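You operate a simulated robot arm through the tools that you are given. There is no shell and no other tool. Be economical: measure what you need, move in short steps, check, and stop when the job is done.

You run a simulated robot arm. Do the job below in one go: nothing can be reset, and whatever is moved stays where it is left.

Task
Take the earth lead from the top of the long bench and put it on the top of washer twelve. Then put the harness on the top of the long bench away on the shelf under the long bench. Then put the red tray from the top of the long bench on the top of the short bench. Then fetch the thumb screw from the top of the long bench and set it on the top of the short bench. Then take the tent card from the top of the long bench and put it on top of the brown tape roll there. Then open the wide drawer, take the capacitor from the top of the long bench and put it in the inside of the wide drawer and shut the drawer again. The order counts. Set down upright: tent card, capacitor.

Only the result counts: the job must be done as asked and must still hold three seconds after the hand-in. Knocking over, shifting, dropping, spilling or breaking anything else fails it.

Robot
A 5-joint arm with a fingered hand on a trunk, on a base that drives. Base frame: it is fixed to the floor where the robot stands at the start and does not move with it; the origin is under the middle of the robot, x ahead of it, y to its left, z up; the surface under the hand at the start is at about z = 0.82. Units: m, degrees, N and s.
With the tool pointing down near the work surface it reaches from about 0.24 to 0.56 m from the robot's upright axis, wherever it stands. Its first joint turns from -115.0 to 115.0 degrees. Places, roughly: capacitor [1.5, 0.25, 0.75]; earth lead (11x2x3 cm) [0.5, 0, 0.8]; harness (10x3x7 cm) [0.5, 0.2, 0.8]; inside of the wide drawer [1.5, -0.2, 0.7]; shelf under the long bench [0.8, -0.2, 0.4]; tape roll (10x10x5 cm) [1.3, -0.1, 0.8]; tent card [1.25, 0.25, 0.75]; thumb screw (3x3x3 cm) [0.6, -0.3, 0.8]; top of the short bench [2.1, 0, 0.8]; top of washer twelve [2.2, 0.9, 0.9]; tray [0.75, 0, 0.75]; wide drawer [1.5, -0.3, 0.7]. The tool tilts only in the upright plane through the base axis and itself; it spins freely about its own axis. Payload 2.9 kg.
Tool frame: the origin (TCP) lies between the finger pads and is the grasp point; the fingertips stand 0.022 m ahead of it; z points along the fingers, y is the line along which they close. The gripper opens to 0.124 m. The gripper's body begins 0.06 m behind the TCP. The gripper is a hand of 3 fingers: y runs from the thumb to the fingers, the wrist lies at [0, 0, -0.218] in the tool frame.
Orientation is told as [roll, pitch, yaw] about the base's x, y, z axes, in that order, counted from this pose: with the fingers straight down and closing along the base's y, the tool's x points along the base's -x, its y along +y and its z along -z.

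Tools
- The arm moves only by the tool drive_tool. Its argument "targets" is a list of rows, each an object of numbers (a shift or turn left out is 0): "tx", "ty", "tz": the shift along the tool's x, y, z in units of 50 mm (1.0 is 50 mm); "ax", "ay", "az": the turn, a rotation vector about the tool's x, y, z in units of 5 degrees (1.0 is 5 degrees). In form: [{"tx": .., "ty": .., "tz": .., "ax": .., "ay": .., "az": ..}, ...]. A call has 1 to 10 rows; each row shifts and turns the commanded pose from where the row before left it, along the tool's axes as they then stand. A call with a number of a shift or a turn outside -1 to 1 is refused whole. A row lasts 0.2 s, in which the tool goes at most 0.05 m and 8.6 degrees; a call with a longer step from one row to the next is refused whole. A pose out of reach is approached as far as the arm can. The call stops where the force on the tool passes 40 N (or 10 N more than at its start, if that is more) or the arm is blocked; 0.2 s more then pass. In this call time passes only in rows, and 0.2 s behind the last. The reply holds the time, the measured pose of the TCP, the force on the tool along the base axes, the opening and the grip force, in the units named above and with some noise, with the torque about the TCP (base axes, N m) and any sound that the robot's microphone picked up.
- Cameras (640 x 400 px; columns grow to the right, rows downward): "scene" is now at [0.0153, 0.1318, 1.676]; the picture's right is [-0.18, -0.98, 0.00], its down [-0.74, 0.13, -0.66] and it looks along [0.65, -0.12, -0.75] (base axes); focal length 280 px, centre (320, 200). "wrist" rides on the gripper at [0.064, -0.037, -0.075] in the tool frame; the picture's right is [0.50, 0.87, 0.00], its down [-0.62, 0.36, -0.70] and it looks along [-0.61, 0.35, 0.71] (tool axes); focal length 230 px, centre (320, 200). There is no depth. A picture from a camera that has moved, and an enlarged one, comes with that camera's place and axes in the base frame and with its lens.
- snapshot(camera): a new picture of that camera. No time passes.
- raise_lower(by): slides the trunk up (or, below 0, down) by that many m; the arm and the scene camera ride with it, the base frame stays. It gives what a move gives, with no picture.
- roll_base(legs): drives the robot by 1 to 6 legs, each [ahead, left, turn to the left] in m, m and degrees, along the robot's own axes; the way and the turn of a leg run together, so that a leg with both is an arc; at most 1.5 m and 180 degrees a leg. The arm and the cameras ride along, it lands a little off, and it stops where it bumps. It gives what a move gives.
- curl_fingers(finger1, finger2, thumb_bend): sets how far each is bent, from 0 (flat) to 1 (curled in); at 0.3 the hand is open as for a grip, at 0.7 the pads meet at the TCP. One left out holds its place. A second passes; each finger stops where it meets its share of the squeeze, and holds until it gets a number again. It is the only way to open and close the hand. It gives what a move gives, with no picture; readings hold the bend of each and the force on the fingers (four entries, about 0 where the hand has none), thumb and palm.
- aim_head(pan, tilt): turns the head with the scene camera to pan (to the left, within 155 degrees either way) and tilt (down, from -29 to 69), counted from straight ahead of the robot. It gives what a move gives.
- zoom(camera, box): a new picture of the part [left, top, right, bottom] of that camera's present view, enlarged. No time passes.
- hand_in(): hands the job in; it is judged then, once.

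Work in short steps. Places have to be worked out from the pictures, the camera data and where the tool is seen: move nearer, look again, correct. Check each grasp and each placing, and mend what went wrong. You have 207 turns and 200 pictures in all, those below and enlarged ones among them. Open the gripper and draw the arm clear of the work before you hand the job in, unless the task says otherwise; then end with one line.

The tools are called after ">>>" as name(argument=value, ...) on one line, values as JSON. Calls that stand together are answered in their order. drive_tool: Moves the arm, as the interface text tells. Its arguments: {"type":"object","properties":{"targets":{"type":"array"}},"required":["targets"]} The other tools are called the same way: raise_lower (by) slides the trunk up or down; curl_fingers (finger1, finger2, thumb_bend) moves the fingers one by one; roll_base (legs) drives the base; aim_head (pan, tilt) turns the head that bears the scene camera; snapshot (camera) takes a picture; zoom (camera, box) takes an enlarged picture of a part of a camera's view; hand_in () hands the job in.

At the start:

```text
t: 0.0
tcp_pos: [0.3717, -0.0504, 1.0797]
tcp_rot: [0.0, 0.0, 0.0]
ft_force: [-0.5, -0.1, -0.3]
moment: [0.02, 0.02, 0.0]
opening: 0.124
grip_force: 0.1
shape: jaw
bend: [0.3, 0.3, 0.3]
finger forces: [0.0, 0.1, 0.1, 0.0, 0.0, 0.1]
trunk travel left (down, up): [-0.775, 0.215]
robot x, y, heading: [0.0015, -0.0001, 0.2]
head pan, tilt: [-10.3, 48.5]
```

scene: 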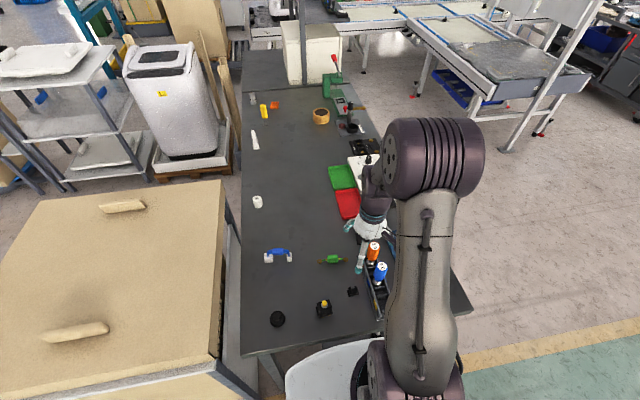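
wrist: 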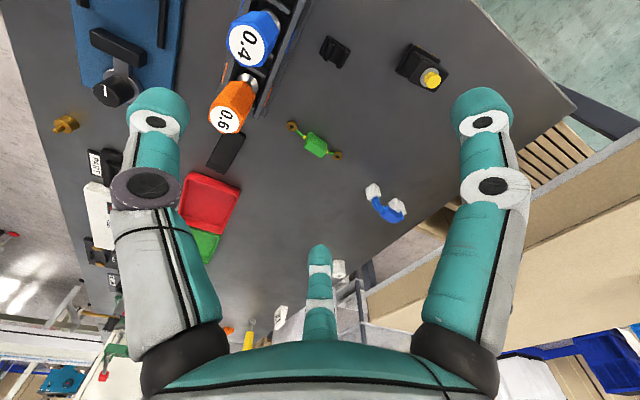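

I begin by enlarging the scene, so as to place the things on the bench.

>>> zoom(camera="scene", box=[230, 60, 400, 200])

>>> zoom(camera="scene", box=[230, 180, 480, 360])

>>> aim_head(pan=20, tilt=25)

>>> snapshot(camera="scene")

>>> aim_head(pan=-40, tilt=30)

>>> snapshot(camera="scene")

```text
2.86 times, centred on (315, 130) of scene
camera zoom: at [0.0153, 0.1318, 1.676], right [-0.18, -0.98, 0.0], down [-0.74, 0.13, -0.66], along [0.65, -0.12, -0.75], focal length 799 px, centre (334, 400)
```

zoom: 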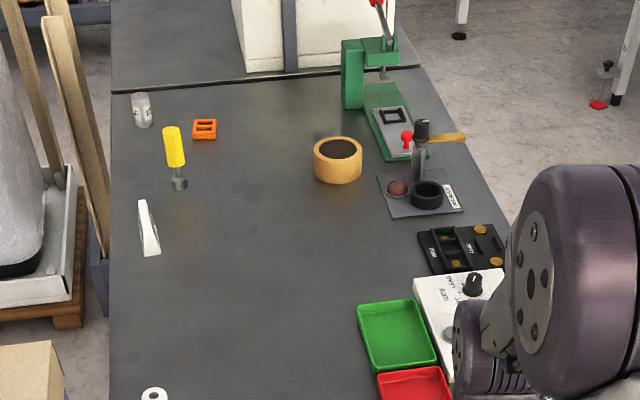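

```text
2.22 times, centred on (355, 270) of scene
camera zoom: at [0.0153, 0.1318, 1.676], right [-0.18, -0.98, 0.0], down [-0.74, 0.13, -0.66], along [0.65, -0.12, -0.75], focal length 622 px, centre (242, 44)
```

zoom: 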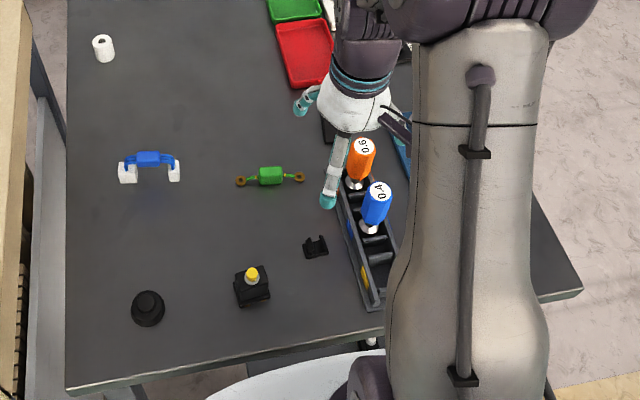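

```text
t: 0.9
tcp_pos: [0.3723, -0.0509, 1.0793]
tcp_rot: [0.0, 0.0, -0.1]
ft_force: [0.7, 0.5, -0.1]
moment: [0.01, -0.02, -0.01]
opening: 0.124
grip_force: 0.0
shape: jaw
bend: [0.3, 0.3, 0.3]
finger forces: [0.0, 0.0, 0.1, 0.1, 0.0, 0.1]
trunk travel left (down, up): [-0.775, 0.215]
robot x, y, heading: [0.0005, 0.003, -0.2]
head pan, tilt: [20.0, 25.0]
```

```text
195 pictures are left
camera scene: at [0.0248, 0.1772, 1.7113], right [0.34, -0.94, 0.0], down [-0.4, -0.14, -0.91], along [0.85, 0.31, -0.42], focal length 280 px, centre (320, 200)
```

scene: 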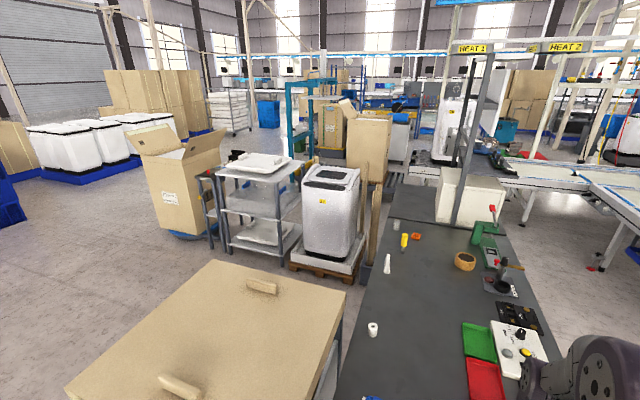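

```text
t: 2.2
tcp_pos: [0.3728, -0.0501, 1.0795]
tcp_rot: [-0.1, 0.0, 0.1]
ft_force: [0.5, 0.4, -0.9]
moment: [-0.04, 0.0, -0.02]
opening: 0.1241
grip_force: 0.0
shape: jaw
bend: [0.3, 0.3, 0.3]
finger forces: [0.0, 0.0, 0.1, 0.0, 0.0, 0.1]
trunk travel left (down, up): [-0.775, 0.215]
robot x, y, heading: [-0.0021, -0.0019, 0.0]
head pan, tilt: [-40.0, 30.0]
```

```text
194 pictures are left
camera scene: at [0.0075, 0.0878, 1.7034], right [-0.64, -0.77, 0.0], down [-0.38, 0.32, -0.87], along [0.66, -0.56, -0.5], focal length 280 px, centre (320, 200)
```

scene: 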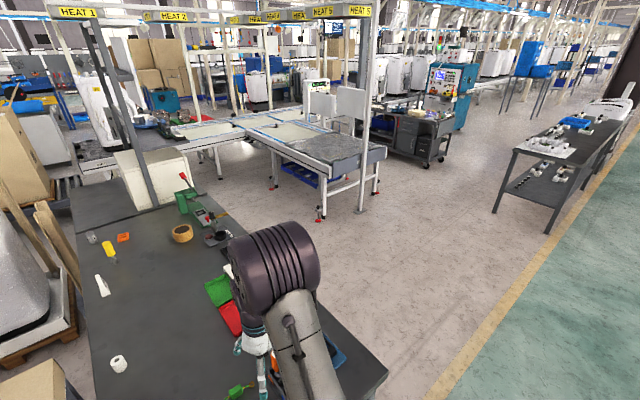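

The lead sits near (0.475, 0.0) and lies along y. I move over it and begin to spin the hand so that it closes along x.

>>> drive_tool(targets=[{"tx": -0.69, "ty": 0.33}, {"tx": -0.69, "ty": 0.33}, {"tx": -0.69, "ty": 0.33}, {"az": 1}, {"az": 1}, {"az": 1}, {"az": 1}, {"az": 1}, {"az": 1}, {"az": 1}])

>>> drive_tool(targets=[{"az": 1}, {"az": 1}, {"az": 1}, {"az": 1}, {"az": 1}, {"az": 1}, {"az": 1}, {"az": 1}, {"az": 1}, {"az": 0.6}])

>>> aim_head(pan=-5, tilt=55)

>>> snapshot(camera="wrist")

>>> snapshot(camera="scene")

```text
t: 4.5
tcp_pos: [0.4766, -0.0001, 1.0783]
tcp_rot: [0.0, 0.1, -35.1]
ft_force: [0.5, 0.8, -0.3]
moment: [0.04, 0.01, -0.02]
opening: 0.1238
grip_force: 0.0
shape: jaw
bend: [0.3, 0.3, 0.3]
finger forces: [0.0, 0.1, 0.1, 0.0, 0.0, 0.0]
trunk travel left (down, up): [-0.775, 0.215]
robot x, y, heading: [0.0017, -0.0036, 0.1]
head pan, tilt: [-40.0, 30.0]
```

```text
t: 6.7
tcp_pos: [0.4762, -0.0005, 1.0799]
tcp_rot: [0.1, 0.0, -83.1]
ft_force: [0.4, 0.9, -0.5]
moment: [0.03, -0.05, 0.02]
opening: 0.1239
grip_force: 0.0
shape: jaw
bend: [0.3, 0.3, 0.3]
finger forces: [0.0, 0.1, 0.0, 0.1, 0.1, 0.0]
trunk travel left (down, up): [-0.775, 0.215]
robot x, y, heading: [-0.0021, -0.0001, -0.2]
head pan, tilt: [-40.0, 30.0]
```

```text
t: 7.7
tcp_pos: [0.476, -0.0007, 1.0798]
tcp_rot: [0.0, 0.0, -82.9]
ft_force: [-0.2, 0.3, -0.8]
moment: [0.02, 0.05, -0.04]
opening: 0.1237
grip_force: 0.0
shape: jaw
bend: [0.3, 0.3, 0.3]
finger forces: [0.0, 0.1, 0.0, 0.0, 0.0, 0.0]
trunk travel left (down, up): [-0.775, 0.215]
robot x, y, heading: [-0.0034, -0.0011, -0.0]
head pan, tilt: [-5.0, 55.0]
```

```text
193 pictures are left
camera wrist: at [0.4317, 0.0583, 1.1545], right [0.8, 0.6, 0.0], down [0.43, -0.57, 0.7], along [0.42, -0.56, -0.71], focal length 230 px, centre (320, 200)
```

wrist: 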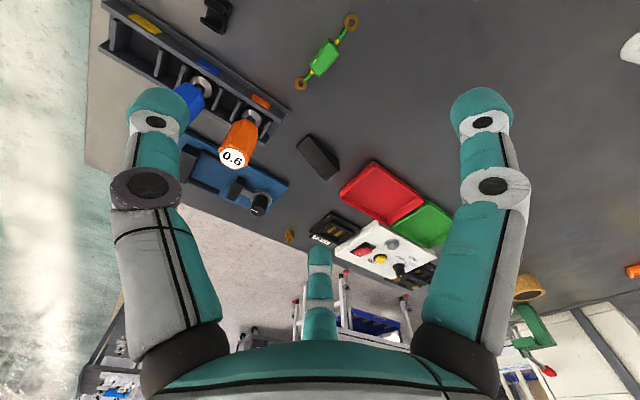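

```text
192 pictures are left
camera scene: at [0.0101, 0.1395, 1.6674], right [-0.09, -1.0, 0.0], down [-0.82, 0.07, -0.57], along [0.57, -0.05, -0.82], focal length 280 px, centre (320, 200)
```

scene: 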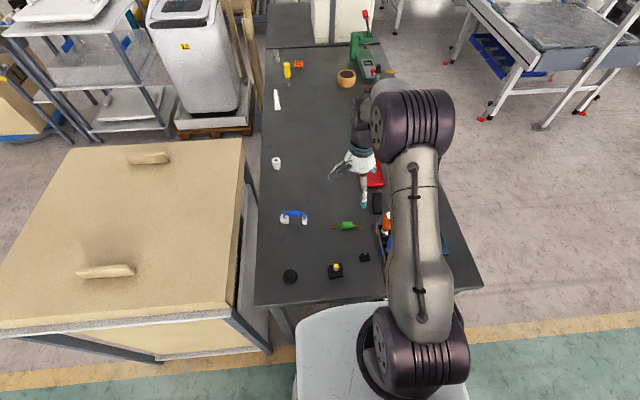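

The wrist view puts the lead at (0.48, 0.003), with its axis about 3° off y. I trim the spin to about -93° and go down to z ≈ 0.89.

>>> drive_tool(targets=[{"az": 1}, {"az": 1}, {"tz": 0.95}, {"tz": 0.95}, {"tz": 0.95}, {"tz": 0.95}])

>>> snapshot(camera="wrist")

>>> snapshot(camera="scene")

```text
t: 9.1
tcp_pos: [0.4759, -0.0007, 0.889]
tcp_rot: [0.0, 0.0, -93.1]
ft_force: [0.3, 0.7, 0.6]
moment: [-0.01, 0.01, -0.01]
opening: 0.124
grip_force: 0.0
shape: jaw
bend: [0.3, 0.3, 0.3]
finger forces: [0.0, 0.0, 0.0, 0.1, 0.0, 0.0]
trunk travel left (down, up): [-0.775, 0.215]
robot x, y, heading: [-0.0026, -0.0007, -0.1]
head pan, tilt: [-5.0, 55.0]
```

```text
191 pictures are left
camera wrist: at [0.4422, 0.0648, 0.9638], right [0.89, 0.45, 0.0], down [0.32, -0.64, 0.7], along [0.32, -0.63, -0.71], focal length 230 px, centre (320, 200)
```

wrist: 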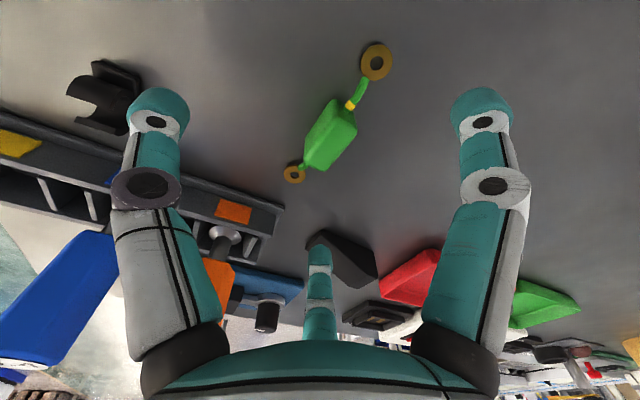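

```text
190 pictures are left
camera scene: at [0.0113, 0.1396, 1.6674], right [-0.09, -1.0, 0.0], down [-0.82, 0.07, -0.57], along [0.57, -0.05, -0.82], focal length 280 px, centre (320, 200)
```

scene: 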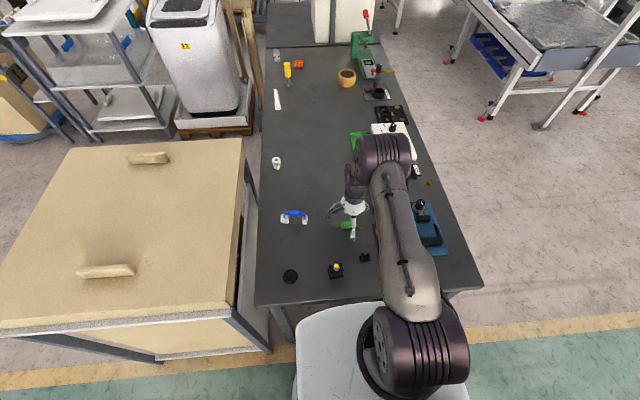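

The two sightings together put the lead's body at z ≈ 0.832, at (0.479, 0.0025). I go down to TCP z ≈ 0.845 and close.

>>> drive_tool(targets=[{"tx": 0.06, "ty": 0.06, "tz": 0.5}, {"tz": 0.38}])

>>> curl_fingers(finger1=0.7, finger2=0.7, thumb_bend=0.7)

>>> snapshot(camera="wrist")

```text
t: 9.7
tcp_pos: [0.4807, 0.0015, 0.8446]
tcp_rot: [-0.1, 0.0, -92.9]
ft_force: [0.0, -0.5, -0.1]
moment: [0.0, -0.01, 0.02]
opening: 0.124
grip_force: 0.0
shape: jaw
bend: [0.3, 0.3, 0.3]
finger forces: [0.1, 0.1, 0.1, 0.0, 0.0, 0.0]
trunk travel left (down, up): [-0.775, 0.215]
robot x, y, heading: [0.0003, 0.0001, -0.2]
head pan, tilt: [-5.0, 55.0]
```

```text
t: 10.7
tcp_pos: [0.4788, 0.0017, 0.8464]
tcp_rot: [0.0, 0.0, -93.1]
ft_force: [-2.2, 0.9, 3.3]
moment: [-0.07, 0.01, 0.02]
opening: 0.0113
grip_force: 9.9
shape: fingers
bend: [0.64, 0.64, 0.66]
finger forces: [4.2, 9.3, 0.0, 0.1, 6.5, 0.1]
trunk travel left (down, up): [-0.775, 0.215]
robot x, y, heading: [0.0016, -0.0008, 0.3]
head pan, tilt: [-5.0, 55.0]
```

```text
189 pictures are left
camera wrist: at [0.4455, 0.0681, 0.9206], right [0.89, 0.45, 0.0], down [0.32, -0.64, 0.7], along [0.32, -0.63, -0.71], focal length 230 px, centre (320, 200)
```

wrist: 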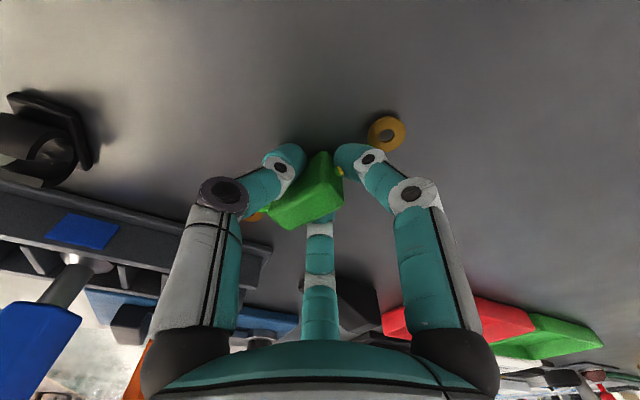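

The lead is gripped, at about 10 N. I lift it.

>>> drive_tool(targets=[{"tz": -0.5}, {"tz": -0.9}, {"tz": -0.9}, {"tz": -0.9}, {"tz": -0.9}, {"tz": -0.9}])

>>> aim_head(pan=60, tilt=40)

>>> snapshot(camera="scene")

>>> snapshot(camera="wrist")

```text
t: 12.1
tcp_pos: [0.4781, 0.0031, 1.0957]
tcp_rot: [0.0, 0.1, -93.0]
ft_force: [-0.4, 0.4, -0.4]
moment: [-0.02, -0.05, -0.02]
opening: 0.0102
grip_force: 6.8
shape: fingers
bend: [0.65, 0.63, 0.66]
finger forces: [3.4, 4.3, 0.0, 0.0, 5.3, 0.1]
trunk travel left (down, up): [-0.775, 0.215]
robot x, y, heading: [0.0019, -0.0016, 0.2]
head pan, tilt: [-5.0, 55.0]
```

```text
t: 13.4
tcp_pos: [0.4784, 0.0027, 1.095]
tcp_rot: [0.0, 0.0, -93.1]
ft_force: [-0.3, -0.5, -0.1]
moment: [-0.03, 0.0, -0.02]
opening: 0.01
grip_force: 6.3
shape: fingers
bend: [0.65, 0.63, 0.66]
finger forces: [3.4, 4.3, 0.1, 0.0, 5.3, 0.1]
trunk travel left (down, up): [-0.775, 0.215]
robot x, y, heading: [-0.003, 0.0016, -0.2]
head pan, tilt: [60.0, 40.0]
```

```text
188 pictures are left
camera scene: at [-0.0192, 0.2194, 1.688], right [0.87, -0.5, 0.0], down [-0.32, -0.56, -0.77], along [0.38, 0.66, -0.64], focal length 280 px, centre (320, 200)
```

scene: 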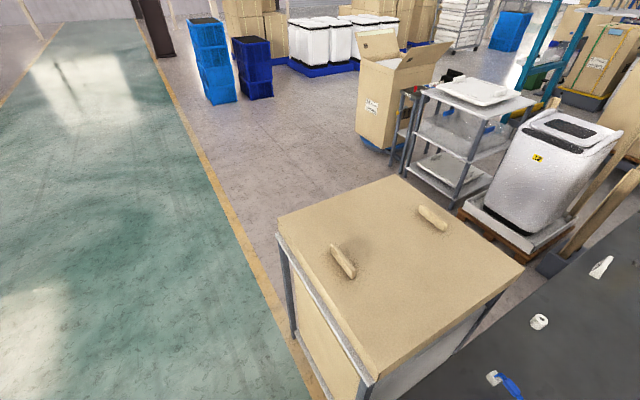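

```text
187 pictures are left
camera wrist: at [0.4453, 0.0684, 1.1692], right [0.89, 0.45, 0.0], down [0.32, -0.64, 0.7], along [0.32, -0.62, -0.71], focal length 230 px, centre (320, 200)
```

wrist: 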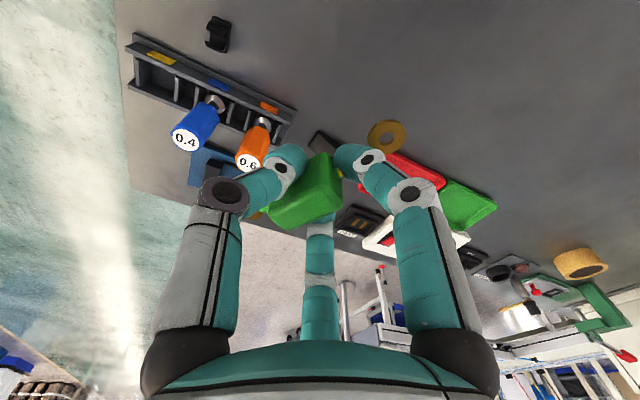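

The cabinet covers x 0.21–0.85, y 0.35–0.97, with its top near z 0.92. I back off, pass it on its left side and stop in the aisle at about (1.2, 1.38).

>>> roll_base(legs=[[-0.2, 0, 0], [0, 1.38, 0], [1.4, 0, 0]])

>>> aim_head(pan=-30, tilt=40)

>>> snapshot(camera="scene")

```text
t: 28.0
tcp_pos: [1.6591, 1.3822, 1.0945]
tcp_rot: [0.0, 0.0, -92.7]
ft_force: [-0.1, 0.4, -1.2]
moment: [0.0, 0.01, -0.01]
opening: 0.0102
grip_force: 6.1
shape: fingers
bend: [0.65, 0.63, 0.66]
finger forces: [3.4, 4.3, 0.0, 0.0, 5.3, 0.0]
trunk travel left (down, up): [-0.775, 0.215]
robot x, y, heading: [1.18, 1.3751, 0.4]
head pan, tilt: [60.0, 40.0]
```

```text
t: 29.6
tcp_pos: [1.6596, 1.3811, 1.0947]
tcp_rot: [0.0, 0.1, -92.8]
ft_force: [-0.2, 0.7, -1.4]
moment: [0.01, 0.01, 0.0]
opening: 0.0104
grip_force: 6.2
shape: fingers
bend: [0.65, 0.63, 0.66]
finger forces: [3.3, 4.3, 0.0, 0.0, 5.3, 0.0]
trunk travel left (down, up): [-0.775, 0.215]
robot x, y, heading: [1.1782, 1.3778, -0.1]
head pan, tilt: [-30.0, 40.0]
```

```text
186 pictures are left
camera scene: at [1.1929, 1.4811, 1.688], right [-0.5, -0.87, 0.0], down [-0.56, 0.32, -0.77], along [0.66, -0.38, -0.64], focal length 280 px, centre (320, 200)
```

scene: 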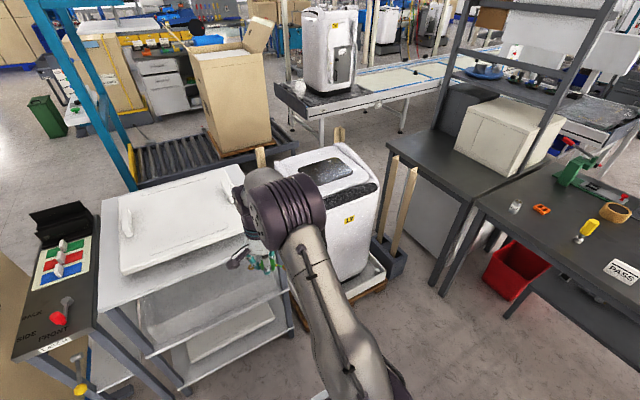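

I read the labels on the two washers and look more closely at the top of the near one.

>>> zoom(camera="scene", box=[250, 120, 430, 300])

>>> zoom(camera="scene", box=[290, 0, 370, 100])

```text
2.22 times, centred on (340, 210) of scene
camera zoom: at [1.1929, 1.4811, 1.688], right [-0.5, -0.87, 0.0], down [-0.56, 0.32, -0.77], along [0.66, -0.38, -0.64], focal length 622 px, centre (276, 178)
```

zoom: 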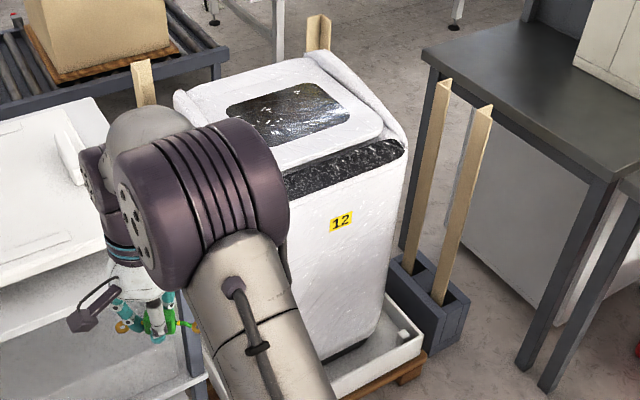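

```text
4.00 times, centred on (330, 50) of scene
camera zoom: at [1.1929, 1.4811, 1.688], right [-0.5, -0.87, 0.0], down [-0.56, 0.32, -0.77], along [0.66, -0.38, -0.64], focal length 1119 px, centre (280, 800)
```

zoom: 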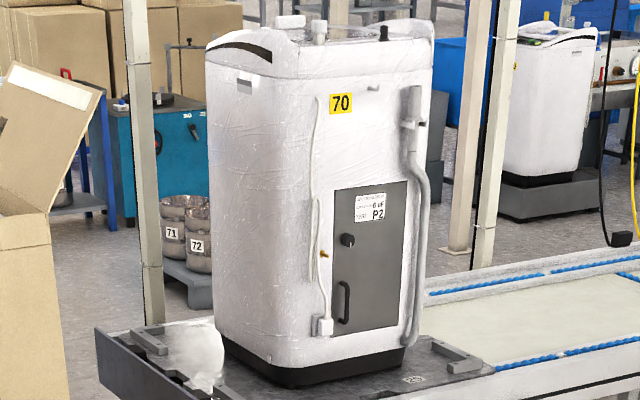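

The near washer is number 12: front face at x ≈ 1.96, lid near z 0.93 from x ≈ 2.03 on. I slide right, then go ahead to about (1.54, 0.89).

>>> roll_base(legs=[[0, -0.49, 0], [0.36, 0, 0]])

>>> aim_head(pan=0, tilt=50)

>>> snapshot(camera="scene")

>>> snapshot(camera="wrist")

```text
t: 34.4
tcp_pos: [2.0238, 0.894, 1.0944]
tcp_rot: [0.0, 0.0, -92.9]
ft_force: [-0.6, 0.2, -0.6]
moment: [0.02, -0.03, 0.03]
opening: 0.0102
grip_force: 6.5
shape: fingers
bend: [0.65, 0.63, 0.66]
finger forces: [3.3, 4.3, 0.0, 0.0, 5.4, 0.0]
trunk travel left (down, up): [-0.775, 0.215]
robot x, y, heading: [1.5453, 0.8883, 0.1]
head pan, tilt: [-30.0, 40.0]
```

```text
t: 35.4
tcp_pos: [2.0232, 0.8929, 1.0959]
tcp_rot: [0.1, 0.0, -92.9]
ft_force: [1.0, 0.1, -0.9]
moment: [-0.03, 0.01, -0.01]
opening: 0.0102
grip_force: 6.6
shape: fingers
bend: [0.65, 0.63, 0.66]
finger forces: [3.3, 4.2, 0.0, 0.1, 5.3, 0.1]
trunk travel left (down, up): [-0.775, 0.215]
robot x, y, heading: [1.5446, 0.8879, 0.3]
head pan, tilt: [0.0, 50.0]
```

```text
183 pictures are left
camera scene: at [1.5598, 1.0367, 1.6739], right [0.0, -1.0, 0.0], down [-0.77, 0.0, -0.64], along [0.64, 0.0, -0.77], focal length 280 px, centre (320, 200)
```

scene: 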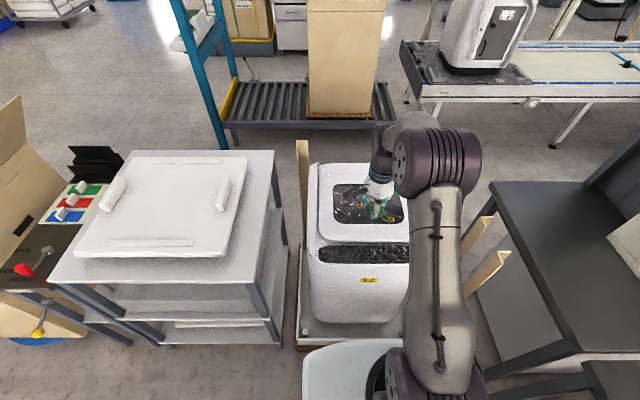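

```text
182 pictures are left
camera wrist: at [1.99, 0.9601, 1.1696], right [0.89, 0.46, 0.0], down [0.32, -0.63, 0.7], along [0.32, -0.62, -0.71], focal length 230 px, centre (320, 200)
```

wrist: 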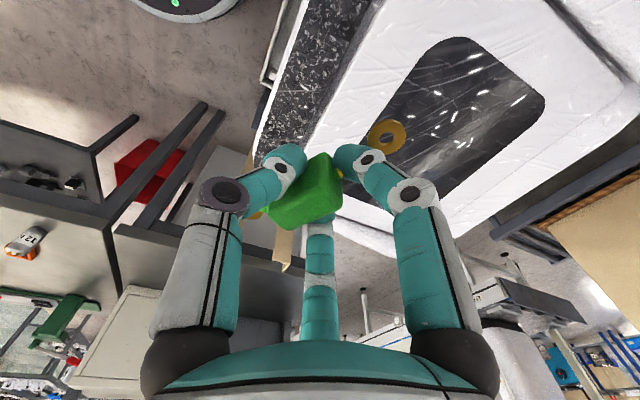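

The lid spans about x 2.01–2.35 and its window starts at x ≈ 2.09. I aim for the white strip at x ≈ 2.055, moving over it and down to TCP z ≈ 0.985.

>>> drive_tool(targets=[{"ty": 0.64, "tx": -0.15}, {"tz": 0.7}, {"tz": 0.7}, {"tz": 0.5}, {"tz": 0.3}])

>>> snapshot(camera="wrist")

>>> zoom(camera="scene", box=[290, 130, 430, 270])

```text
t: 36.6
tcp_pos: [2.0553, 0.8854, 0.983]
tcp_rot: [0.0, 0.0, -92.9]
ft_force: [0.3, 1.0, -0.3]
moment: [-0.02, 0.02, 0.0]
opening: 0.0101
grip_force: 6.1
shape: fingers
bend: [0.65, 0.63, 0.66]
finger forces: [3.2, 4.5, 0.0, 0.0, 5.3, 0.1]
trunk travel left (down, up): [-0.775, 0.215]
robot x, y, heading: [1.5427, 0.8917, -0.2]
head pan, tilt: [0.0, 50.0]
```

```text
181 pictures are left
camera wrist: at [2.0221, 0.9512, 1.0581], right [0.89, 0.46, 0.0], down [0.32, -0.63, 0.7], along [0.32, -0.62, -0.71], focal length 230 px, centre (320, 200)
```

wrist: 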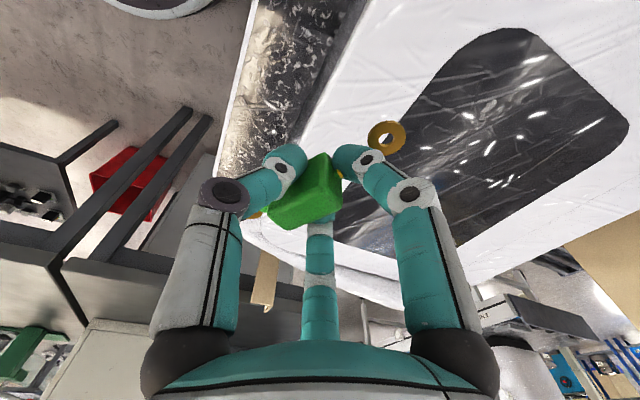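

```text
2.86 times, centred on (360, 200) of scene
camera zoom: at [1.5602, 1.0369, 1.6739], right [0.0, -1.0, 0.0], down [-0.77, 0.0, -0.64], along [0.64, 0.0, -0.77], focal length 799 px, centre (206, 200)
```

zoom: 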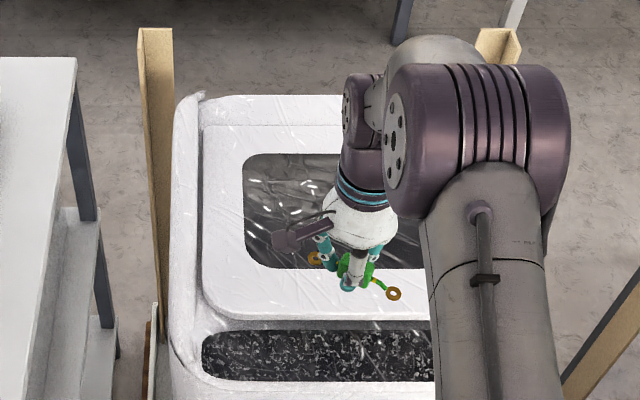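

The lead is over the strip and clear of the window's edge. I lower in small steps and watch the force.

>>> drive_tool(targets=[{"tz": 0.15}, {"tz": 0.15}])

>>> drive_tool(targets=[{"tz": 0.1}, {"tz": 0.1}])

```text
t: 37.2
tcp_pos: [2.0551, 0.8852, 0.9683]
tcp_rot: [-0.1, 0.0, -92.9]
ft_force: [-0.8, -0.6, -0.4]
moment: [0.04, -0.06, -0.03]
opening: 0.0098
grip_force: 6.7
shape: fingers
bend: [0.65, 0.63, 0.66]
finger forces: [3.2, 4.5, 0.0, 0.0, 5.2, 0.0]
trunk travel left (down, up): [-0.775, 0.215]
robot x, y, heading: [1.5474, 0.8891, 0.1]
head pan, tilt: [0.0, 50.0]
```

```text
t: 37.8
tcp_pos: [2.0534, 0.8847, 0.9586]
tcp_rot: [0.0, 0.0, -92.9]
ft_force: [0.0, 0.3, -1.1]
moment: [-0.01, 0.0, 0.0]
opening: 0.0102
grip_force: 6.2
shape: fingers
bend: [0.65, 0.63, 0.66]
finger forces: [3.3, 4.4, 0.0, 0.0, 5.2, 0.0]
trunk travel left (down, up): [-0.775, 0.215]
robot x, y, heading: [1.5444, 0.8907, 0.3]
head pan, tilt: [0.0, 50.0]
```

No contact yet, so I keep lowering.

>>> drive_tool(targets=[{"tz": 0.1}, {"tz": 0.1}])

>>> drive_tool(targets=[{"tz": 0.1}])

>>> snapshot(camera="wrist")

```text
t: 38.4
tcp_pos: [2.0549, 0.8854, 0.9503]
tcp_rot: [0.0, 0.0, -93.0]
ft_force: [-0.4, -0.8, -0.2]
moment: [0.02, 0.01, 0.0]
opening: 0.0098
grip_force: 6.4
shape: fingers
bend: [0.65, 0.63, 0.66]
finger forces: [3.3, 4.4, 0.0, 0.1, 5.2, 0.0]
trunk travel left (down, up): [-0.775, 0.215]
robot x, y, heading: [1.5468, 0.8903, 0.4]
head pan, tilt: [0.0, 50.0]
```

```text
t: 38.8
tcp_pos: [2.0558, 0.8846, 0.9443]
tcp_rot: [0.0, 0.1, -92.9]
ft_force: [0.4, 0.3, -0.9]
moment: [0.02, 0.02, 0.0]
opening: 0.01
grip_force: 6.5
shape: fingers
bend: [0.65, 0.63, 0.66]
finger forces: [3.3, 4.4, 0.1, 0.0, 5.2, 0.0]
trunk travel left (down, up): [-0.775, 0.215]
robot x, y, heading: [1.5441, 0.892, 0.2]
head pan, tilt: [0.0, 50.0]
```

```text
179 pictures are left
camera wrist: at [2.0211, 0.9506, 1.0198], right [0.89, 0.46, 0.0], down [0.33, -0.63, 0.7], along [0.32, -0.62, -0.71], focal length 230 px, centre (320, 200)
```

wrist: 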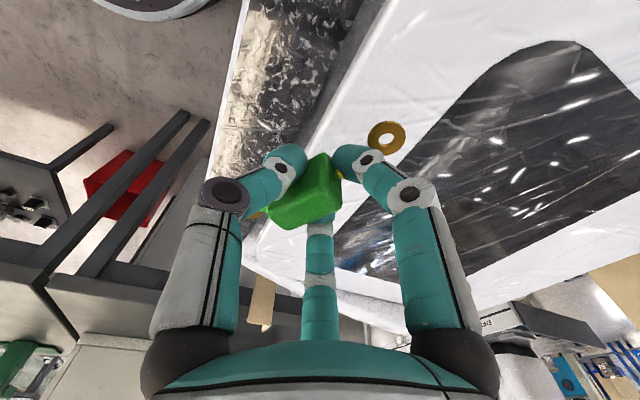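

Still no contact. I go on downward.

>>> drive_tool(targets=[{"tz": 0.1}, {"tz": 0.1}])

>>> drive_tool(targets=[{"tz": 0.1}, {"tz": 0.1}])

```text
t: 39.4
tcp_pos: [2.0538, 0.8851, 0.9352]
tcp_rot: [0.0, 0.1, -92.9]
ft_force: [0.0, -0.7, 0.2]
moment: [-0.02, -0.02, 0.0]
opening: 0.0098
grip_force: 6.3
shape: fingers
bend: [0.65, 0.63, 0.66]
finger forces: [3.1, 4.4, 0.0, 0.0, 5.3, 0.1]
trunk travel left (down, up): [-0.775, 0.215]
robot x, y, heading: [1.5455, 0.8915, 0.1]
head pan, tilt: [0.0, 50.0]
```

```text
t: 40.0
tcp_pos: [2.0549, 0.8855, 0.923]
tcp_rot: [-0.1, 0.0, -92.9]
ft_force: [0.8, -0.3, -0.6]
moment: [0.01, 0.0, 0.0]
opening: 0.0098
grip_force: 6.5
shape: fingers
bend: [0.65, 0.63, 0.66]
finger forces: [3.2, 4.3, 0.0, 0.0, 5.2, 0.0]
trunk travel left (down, up): [-0.775, 0.215]
robot x, y, heading: [1.5469, 0.8909, 0.3]
head pan, tilt: [0.0, 50.0]
```

The lid is lower than I judged, so its edges lie farther in x. I look before going on.

>>> snapshot(camera="wrist")

>>> zoom(camera="scene", box=[310, 170, 430, 270])

```text
178 pictures are left
camera wrist: at [2.0216, 0.9512, 0.9991], right [0.89, 0.46, 0.0], down [0.32, -0.63, 0.7], along [0.32, -0.62, -0.71], focal length 230 px, centre (320, 200)
```

wrist: 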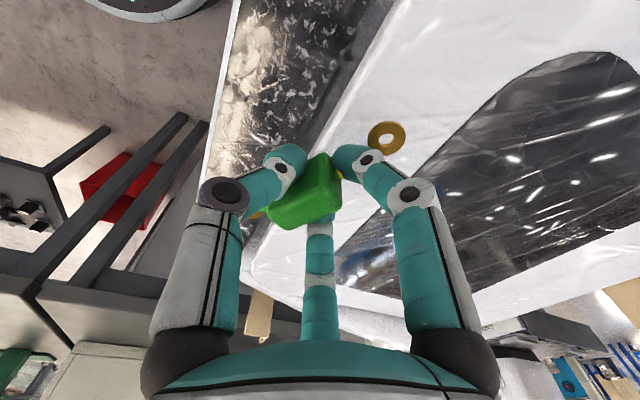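

```text
4.00 times, centred on (370, 220) of scene
camera zoom: at [1.5601, 1.0368, 1.6739], right [0.0, -1.0, 0.0], down [-0.77, 0.0, -0.64], along [0.64, 0.0, -0.77], focal length 1119 px, centre (120, 120)
```

zoom: 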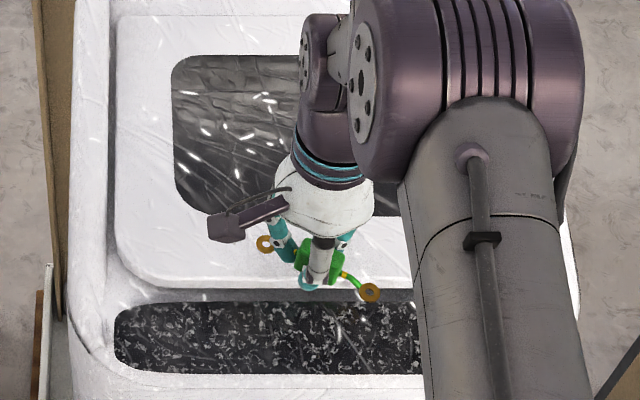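

The lead is now near the lid's front edge. I shift it 2 cm farther in and go on down.

>>> drive_tool(targets=[{"ty": 0.36}, {"tz": 0.1}])

>>> drive_tool(targets=[{"tz": 0.1}])

>>> drive_tool(targets=[{"tz": 0.1}])

>>> snapshot(camera="wrist")

```text
t: 40.6
tcp_pos: [2.0735, 0.8828, 0.9189]
tcp_rot: [-0.1, 0.0, -93.0]
ft_force: [-0.3, 0.1, -0.9]
moment: [-0.01, 0.01, 0.02]
opening: 0.0097
grip_force: 6.9
shape: fingers
bend: [0.65, 0.63, 0.66]
finger forces: [3.0, 4.4, 0.0, 0.0, 5.2, 0.0]
trunk travel left (down, up): [-0.775, 0.215]
robot x, y, heading: [1.5423, 0.8908, 0.3]
head pan, tilt: [0.0, 50.0]
```

```text
t: 41.0
tcp_pos: [2.0733, 0.8831, 0.9147]
tcp_rot: [0.0, 0.0, -92.9]
ft_force: [-0.8, -1.3, -0.8]
moment: [-0.04, 0.0, 0.04]
opening: 0.0098
grip_force: 7.0
shape: fingers
bend: [0.65, 0.63, 0.66]
finger forces: [3.1, 4.4, 0.0, 0.1, 5.3, 0.1]
trunk travel left (down, up): [-0.775, 0.215]
robot x, y, heading: [1.5446, 0.8922, 0.1]
head pan, tilt: [0.0, 50.0]
```

```text
t: 41.4
tcp_pos: [2.0734, 0.8833, 0.9085]
tcp_rot: [0.0, -0.1, -92.9]
ft_force: [-0.5, -0.5, -0.1]
moment: [0.0, 0.01, 0.0]
opening: 0.0095
grip_force: 6.5
shape: fingers
bend: [0.65, 0.63, 0.66]
finger forces: [3.1, 4.5, 0.0, 0.0, 5.3, 0.0]
trunk travel left (down, up): [-0.775, 0.215]
robot x, y, heading: [1.5444, 0.8903, -0.1]
head pan, tilt: [0.0, 50.0]
```

```text
176 pictures are left
camera wrist: at [2.0399, 0.9499, 0.9838], right [0.89, 0.46, 0.0], down [0.32, -0.63, 0.7], along [0.32, -0.62, -0.71], focal length 230 px, centre (320, 200)
```

wrist: 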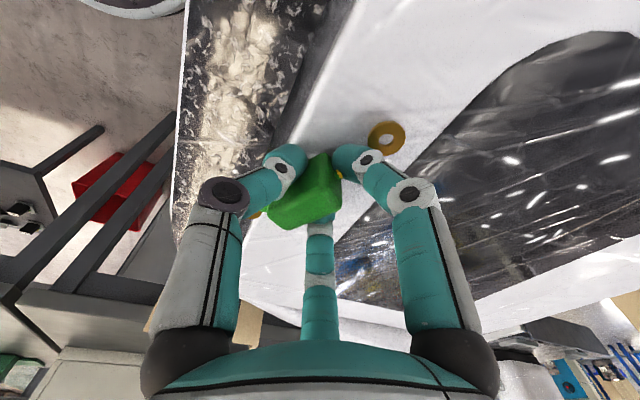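

A shadow now shows beneath the lead. I go down in single small steps.

>>> drive_tool(targets=[{"tz": 0.08}])

>>> drive_tool(targets=[{"tz": 0.08}])

>>> drive_tool(targets=[{"tz": 0.08}])

>>> snapshot(camera="wrist")

```text
t: 41.8
tcp_pos: [2.0736, 0.8841, 0.9071]
tcp_rot: [0.3, 0.0, -92.9]
ft_force: [0.6, -1.7, 12.1]
moment: [-0.27, -0.08, 0.01]
opening: 0.0098
grip_force: 12.9
shape: fingers
bend: [0.65, 0.63, 0.66]
finger forces: [3.5, 16.6, 0.0, 0.0, 6.0, 0.1]
trunk travel left (down, up): [-0.775, 0.215]
robot x, y, heading: [1.5442, 0.891, 0.2]
head pan, tilt: [0.0, 50.0]
```

```text
t: 42.4
tcp_pos: [2.0737, 0.8838, 0.9072]
tcp_rot: [0.8, 0.0, -92.9]
ft_force: [-4.0, -0.4, 20.7]
moment: [-0.09, 0.26, -0.02]
opening: 0.01
grip_force: 17.8
shape: fingers
bend: [0.65, 0.63, 0.67]
finger forces: [5.2, 14.0, 0.0, 0.0, 16.4, 0.1]
trunk travel left (down, up): [-0.775, 0.215]
robot x, y, heading: [1.5466, 0.8924, 0.0]
head pan, tilt: [0.0, 50.0]
stopped in row 1: the force on the tool passed its limit at 42 N (the readings are from after the stop); the commanded pose is now the measured one
```

```text
t: 42.8
tcp_pos: [2.0749, 0.8847, 0.9078]
tcp_rot: [1.0, 0.0, -93.0]
ft_force: [-9.5, -0.7, 27.9]
moment: [-0.07, 0.6, -0.01]
opening: 0.0106
grip_force: 21.0
shape: fingers
bend: [0.65, 0.64, 0.68]
finger forces: [4.3, 11.5, 0.0, 0.0, 25.2, 0.1]
trunk travel left (down, up): [-0.775, 0.215]
robot x, y, heading: [1.5456, 0.8925, 0.4]
head pan, tilt: [0.0, 50.0]
stopped in row 1: the force on the tool passed its limit at 44 N (the readings are from after the stop); the commanded pose is now the measured one
```

```text
175 pictures are left
camera wrist: at [2.0397, 0.9495, 0.9811], right [0.89, 0.46, 0.02], down [0.31, -0.63, 0.71], along [0.33, -0.62, -0.71], focal length 230 px, centre (320, 200)
```

wrist: 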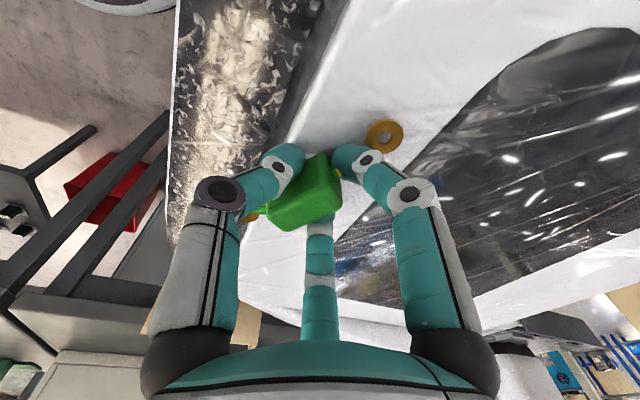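

Contact came at TCP z ≈ 0.908, so the lid is at z ≈ 0.883. I ease up 1 mm and open the hand.

>>> drive_tool(targets=[{"tz": -0.03}])

>>> curl_fingers(finger1=0.55, finger2=0.55, thumb_bend=0.55)

>>> snapshot(camera="wrist")

```text
t: 43.2
tcp_pos: [2.0747, 0.8845, 0.9081]
tcp_rot: [1.1, 0.1, -92.9]
ft_force: [-8.8, 1.9, 22.6]
moment: [-0.03, 0.41, -0.05]
opening: 0.0105
grip_force: 17.5
shape: fingers
bend: [0.65, 0.64, 0.68]
finger forces: [4.2, 10.9, 0.1, 0.0, 20.2, 0.0]
trunk travel left (down, up): [-0.775, 0.215]
robot x, y, heading: [1.5497, 0.8902, 0.3]
head pan, tilt: [0.0, 50.0]
```

```text
t: 44.2
tcp_pos: [2.0751, 0.8832, 0.9074]
tcp_rot: [1.2, 0.0, -92.8]
ft_force: [3.0, 0.9, 33.1]
moment: [-0.02, -0.25, 0.05]
opening: 0.0272
grip_force: 16.7
shape: fingers
bend: [0.6, 0.59, 0.55]
finger forces: [14.1, 15.9, 0.1, 0.1, 2.5, 0.0]
trunk travel left (down, up): [-0.775, 0.215]
robot x, y, heading: [1.544, 0.8929, 0.3]
head pan, tilt: [0.0, 50.0]
```

```text
174 pictures are left
camera wrist: at [2.0411, 0.9494, 0.9813], right [0.89, 0.46, 0.02], down [0.31, -0.63, 0.71], along [0.33, -0.62, -0.71], focal length 230 px, centre (320, 200)
```

wrist: 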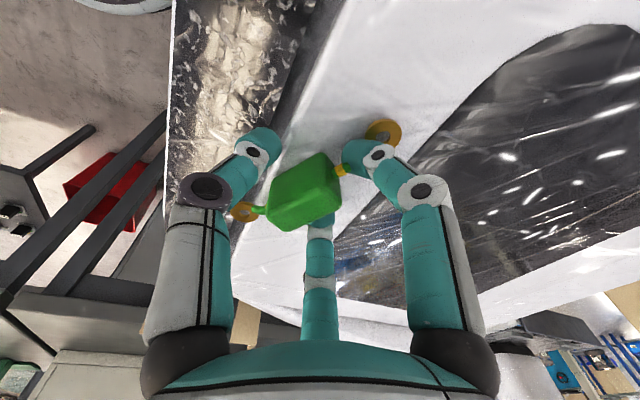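

The fingertips press on the lid as they open. I rise about 6 mm before opening further.

>>> drive_tool(targets=[{"tz": -0.06}, {"tz": -0.08}])

>>> curl_fingers(finger1=0.3, finger2=0.3, thumb_bend=0.3)

>>> snapshot(camera="wrist")

```text
t: 44.8
tcp_pos: [2.0749, 0.8844, 0.91]
tcp_rot: [0.6, 0.0, -92.9]
ft_force: [-1.4, 0.4, 2.6]
moment: [-0.01, 0.01, 0.02]
opening: 0.0345
grip_force: 0.2
shape: fingers
bend: [0.56, 0.56, 0.55]
finger forces: [0.7, 0.7, 0.1, 0.1, 0.1, 0.0]
trunk travel left (down, up): [-0.775, 0.215]
robot x, y, heading: [1.5454, 0.8906, -0.3]
head pan, tilt: [0.0, 50.0]
```

```text
t: 45.8
tcp_pos: [2.0777, 0.8838, 0.9116]
tcp_rot: [0.9, -0.1, -92.9]
ft_force: [-0.8, 0.4, 1.3]
moment: [0.01, 0.01, 0.02]
opening: 0.1035
grip_force: 0.2
shape: fingers
bend: [0.3, 0.3, 0.3]
finger forces: [0.1, 0.0, 0.0, 0.0, 0.1, 0.0]
trunk travel left (down, up): [-0.775, 0.215]
robot x, y, heading: [1.5446, 0.8938, 0.1]
head pan, tilt: [0.0, 50.0]
```

```text
173 pictures are left
camera wrist: at [2.0432, 0.9496, 0.9857], right [0.89, 0.46, 0.01], down [0.31, -0.63, 0.71], along [0.33, -0.62, -0.71], focal length 230 px, centre (320, 200)
```

wrist: 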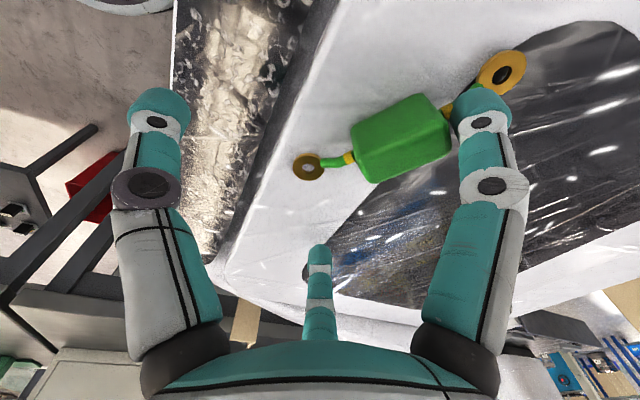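

The lead slid a little but lies on the lid. I rise slowly and check that it stays.

>>> drive_tool(targets=[{"tz": -0.2}, {"tz": -0.3}])

>>> snapshot(camera="wrist")

>>> drive_tool(targets=[{"tz": -0.8}, {"tz": -0.9}, {"tz": -0.9}])

>>> snapshot(camera="wrist")

```text
t: 46.4
tcp_pos: [2.0765, 0.8815, 0.9372]
tcp_rot: [0.9, 0.1, -92.8]
ft_force: [0.0, -0.1, 0.1]
moment: [0.01, 0.0, 0.03]
opening: 0.1037
grip_force: 0.0
shape: fingers
bend: [0.3, 0.3, 0.3]
finger forces: [0.0, 0.1, 0.0, 0.0, 0.1, 0.0]
trunk travel left (down, up): [-0.775, 0.215]
robot x, y, heading: [1.5447, 0.8919, 0.0]
head pan, tilt: [0.0, 50.0]
```

```text
172 pictures are left
camera wrist: at [2.042, 0.9487, 1.0115], right [0.89, 0.46, 0.01], down [0.31, -0.63, 0.71], along [0.33, -0.62, -0.71], focal length 230 px, centre (320, 200)
```

wrist: 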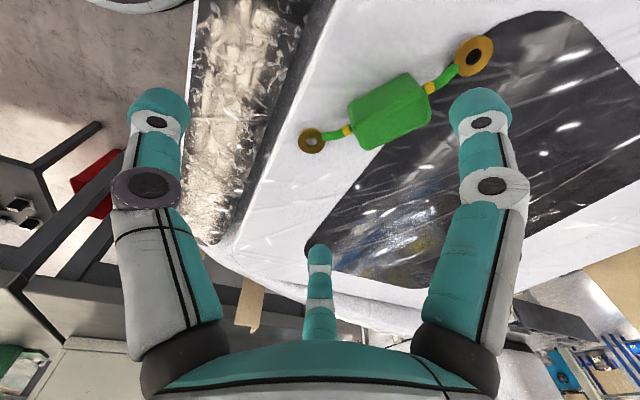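

```text
t: 47.2
tcp_pos: [2.0738, 0.8852, 1.0682]
tcp_rot: [0.9, 0.1, -92.9]
ft_force: [-1.2, 0.3, -0.1]
moment: [0.0, -0.03, -0.01]
opening: 0.1037
grip_force: 0.0
shape: fingers
bend: [0.3, 0.3, 0.3]
finger forces: [0.0, 0.1, 0.0, 0.1, 0.0, 0.0]
trunk travel left (down, up): [-0.775, 0.215]
robot x, y, heading: [1.5459, 0.8941, 0.2]
head pan, tilt: [0.0, 50.0]
```

```text
171 pictures are left
camera wrist: at [2.0388, 0.9516, 1.1418], right [0.89, 0.46, 0.01], down [0.31, -0.63, 0.71], along [0.33, -0.62, -0.71], focal length 230 px, centre (320, 200)
```

wrist: 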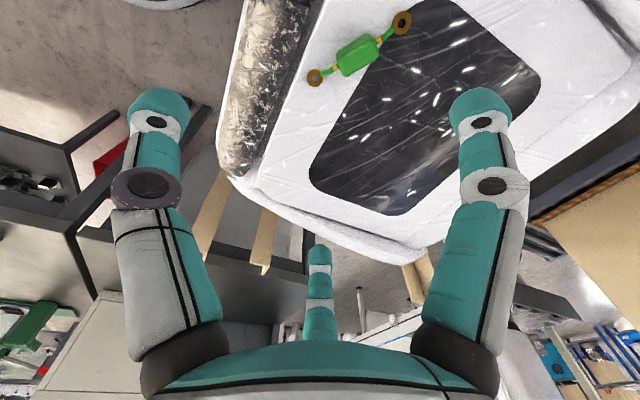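

The lead lies stably on the lid of washer twelve. Before leaving I level the tool and look over the bench side from here, for the later jobs.

>>> drive_tool(targets=[{"ay": -0.18, "tz": -0.5}])

>>> aim_head(pan=-65, tilt=40)

>>> snapshot(camera="scene")

```text
t: 47.6
tcp_pos: [2.0736, 0.8845, 1.0913]
tcp_rot: [0.9, -0.1, -92.9]
ft_force: [0.4, 0.3, 0.3]
moment: [-0.03, 0.0, 0.01]
opening: 0.1037
grip_force: 0.0
shape: fingers
bend: [0.3, 0.3, 0.3]
finger forces: [0.0, 0.1, 0.0, 0.0, 0.1, 0.0]
trunk travel left (down, up): [-0.775, 0.215]
robot x, y, heading: [1.5456, 0.8929, 0.1]
head pan, tilt: [0.0, 50.0]
```

```text
t: 48.9
tcp_pos: [2.0745, 0.8856, 1.0914]
tcp_rot: [0.8, 0.0, -92.9]
ft_force: [0.0, 0.3, 0.1]
moment: [-0.01, -0.03, 0.02]
opening: 0.1037
grip_force: 0.2
shape: fingers
bend: [0.3, 0.3, 0.3]
finger forces: [0.1, 0.1, 0.0, 0.1, 0.0, 0.0]
trunk travel left (down, up): [-0.775, 0.215]
robot x, y, heading: [1.542, 0.8928, 0.1]
head pan, tilt: [-65.0, 40.0]
```

```text
170 pictures are left
camera scene: at [1.5191, 0.9597, 1.688], right [-0.91, -0.42, 0.0], down [-0.27, 0.58, -0.77], along [0.33, -0.69, -0.64], focal length 280 px, centre (320, 200)
```

scene: 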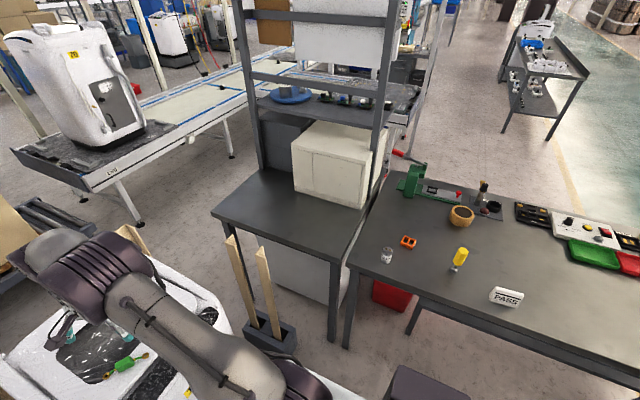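

The short bench has free room at x 1.76–2.38, y 0.02–0.31, reachable from this aisle. Next is the harness, so I drive back to the front of the bench, at about (0, 0.08).

>>> roll_base(legs=[[-0.36, 0, 0], [0, 0.49, 0], [-1.4, 0, 0], [0, -1.3, 0], [0.2, 0, 0]])

>>> aim_head(pan=15, tilt=55)

>>> snapshot(camera="scene")

>>> snapshot(camera="wrist")

```text
t: 67.5
tcp_pos: [0.5121, 0.0742, 1.0908]
tcp_rot: [0.7, -0.1, -93.5]
ft_force: [-0.2, 0.2, -0.8]
moment: [0.02, 0.01, 0.01]
opening: 0.1038
grip_force: 0.0
shape: fingers
bend: [0.3, 0.3, 0.3]
finger forces: [0.1, 0.0, 0.0, 0.0, 0.1, 0.1]
trunk travel left (down, up): [-0.775, 0.215]
robot x, y, heading: [-0.019, 0.0852, -0.4]
head pan, tilt: [-65.0, 40.0]
```

```text
t: 69.1
tcp_pos: [0.5118, 0.075, 1.0914]
tcp_rot: [0.8, 0.0, -93.4]
ft_force: [-0.1, 0.6, -0.3]
moment: [0.01, 0.02, -0.03]
opening: 0.1037
grip_force: 0.1
shape: fingers
bend: [0.3, 0.3, 0.3]
finger forces: [0.0, 0.0, 0.0, 0.0, 0.0, 0.0]
trunk travel left (down, up): [-0.775, 0.215]
robot x, y, heading: [-0.0145, 0.0836, -0.3]
head pan, tilt: [15.0, 55.0]
```

```text
169 pictures are left
camera scene: at [-0.0091, 0.2488, 1.6674], right [0.25, -0.97, 0.0], down [-0.79, -0.21, -0.57], along [0.56, 0.14, -0.82], focal length 280 px, centre (320, 200)
```

scene: 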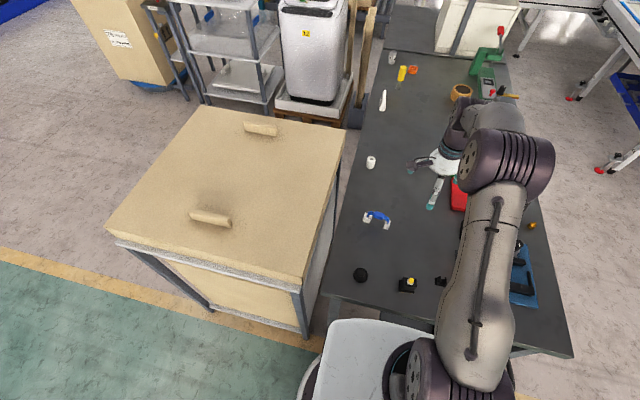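

```text
168 pictures are left
camera wrist: at [0.4777, 0.1402, 1.1651], right [0.89, 0.45, 0.01], down [0.31, -0.64, 0.71], along [0.32, -0.63, -0.71], focal length 230 px, centre (320, 200)
```

wrist: 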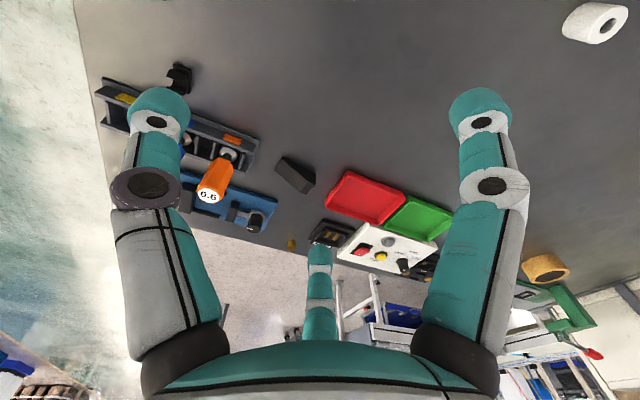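

I take a closer view of the harness.

>>> zoom(camera="scene", box=[340, 190, 420, 240])

```text
8.00 times, centred on (380, 215) of scene
camera zoom: at [-0.0091, 0.2488, 1.6674], right [0.25, -0.97, 0.0], down [-0.79, -0.21, -0.57], along [0.56, 0.14, -0.82], focal length 2237 px, centre (-160, 80)
```

zoom: 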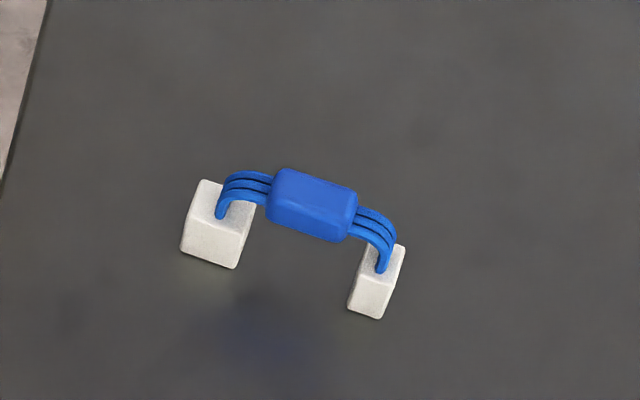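

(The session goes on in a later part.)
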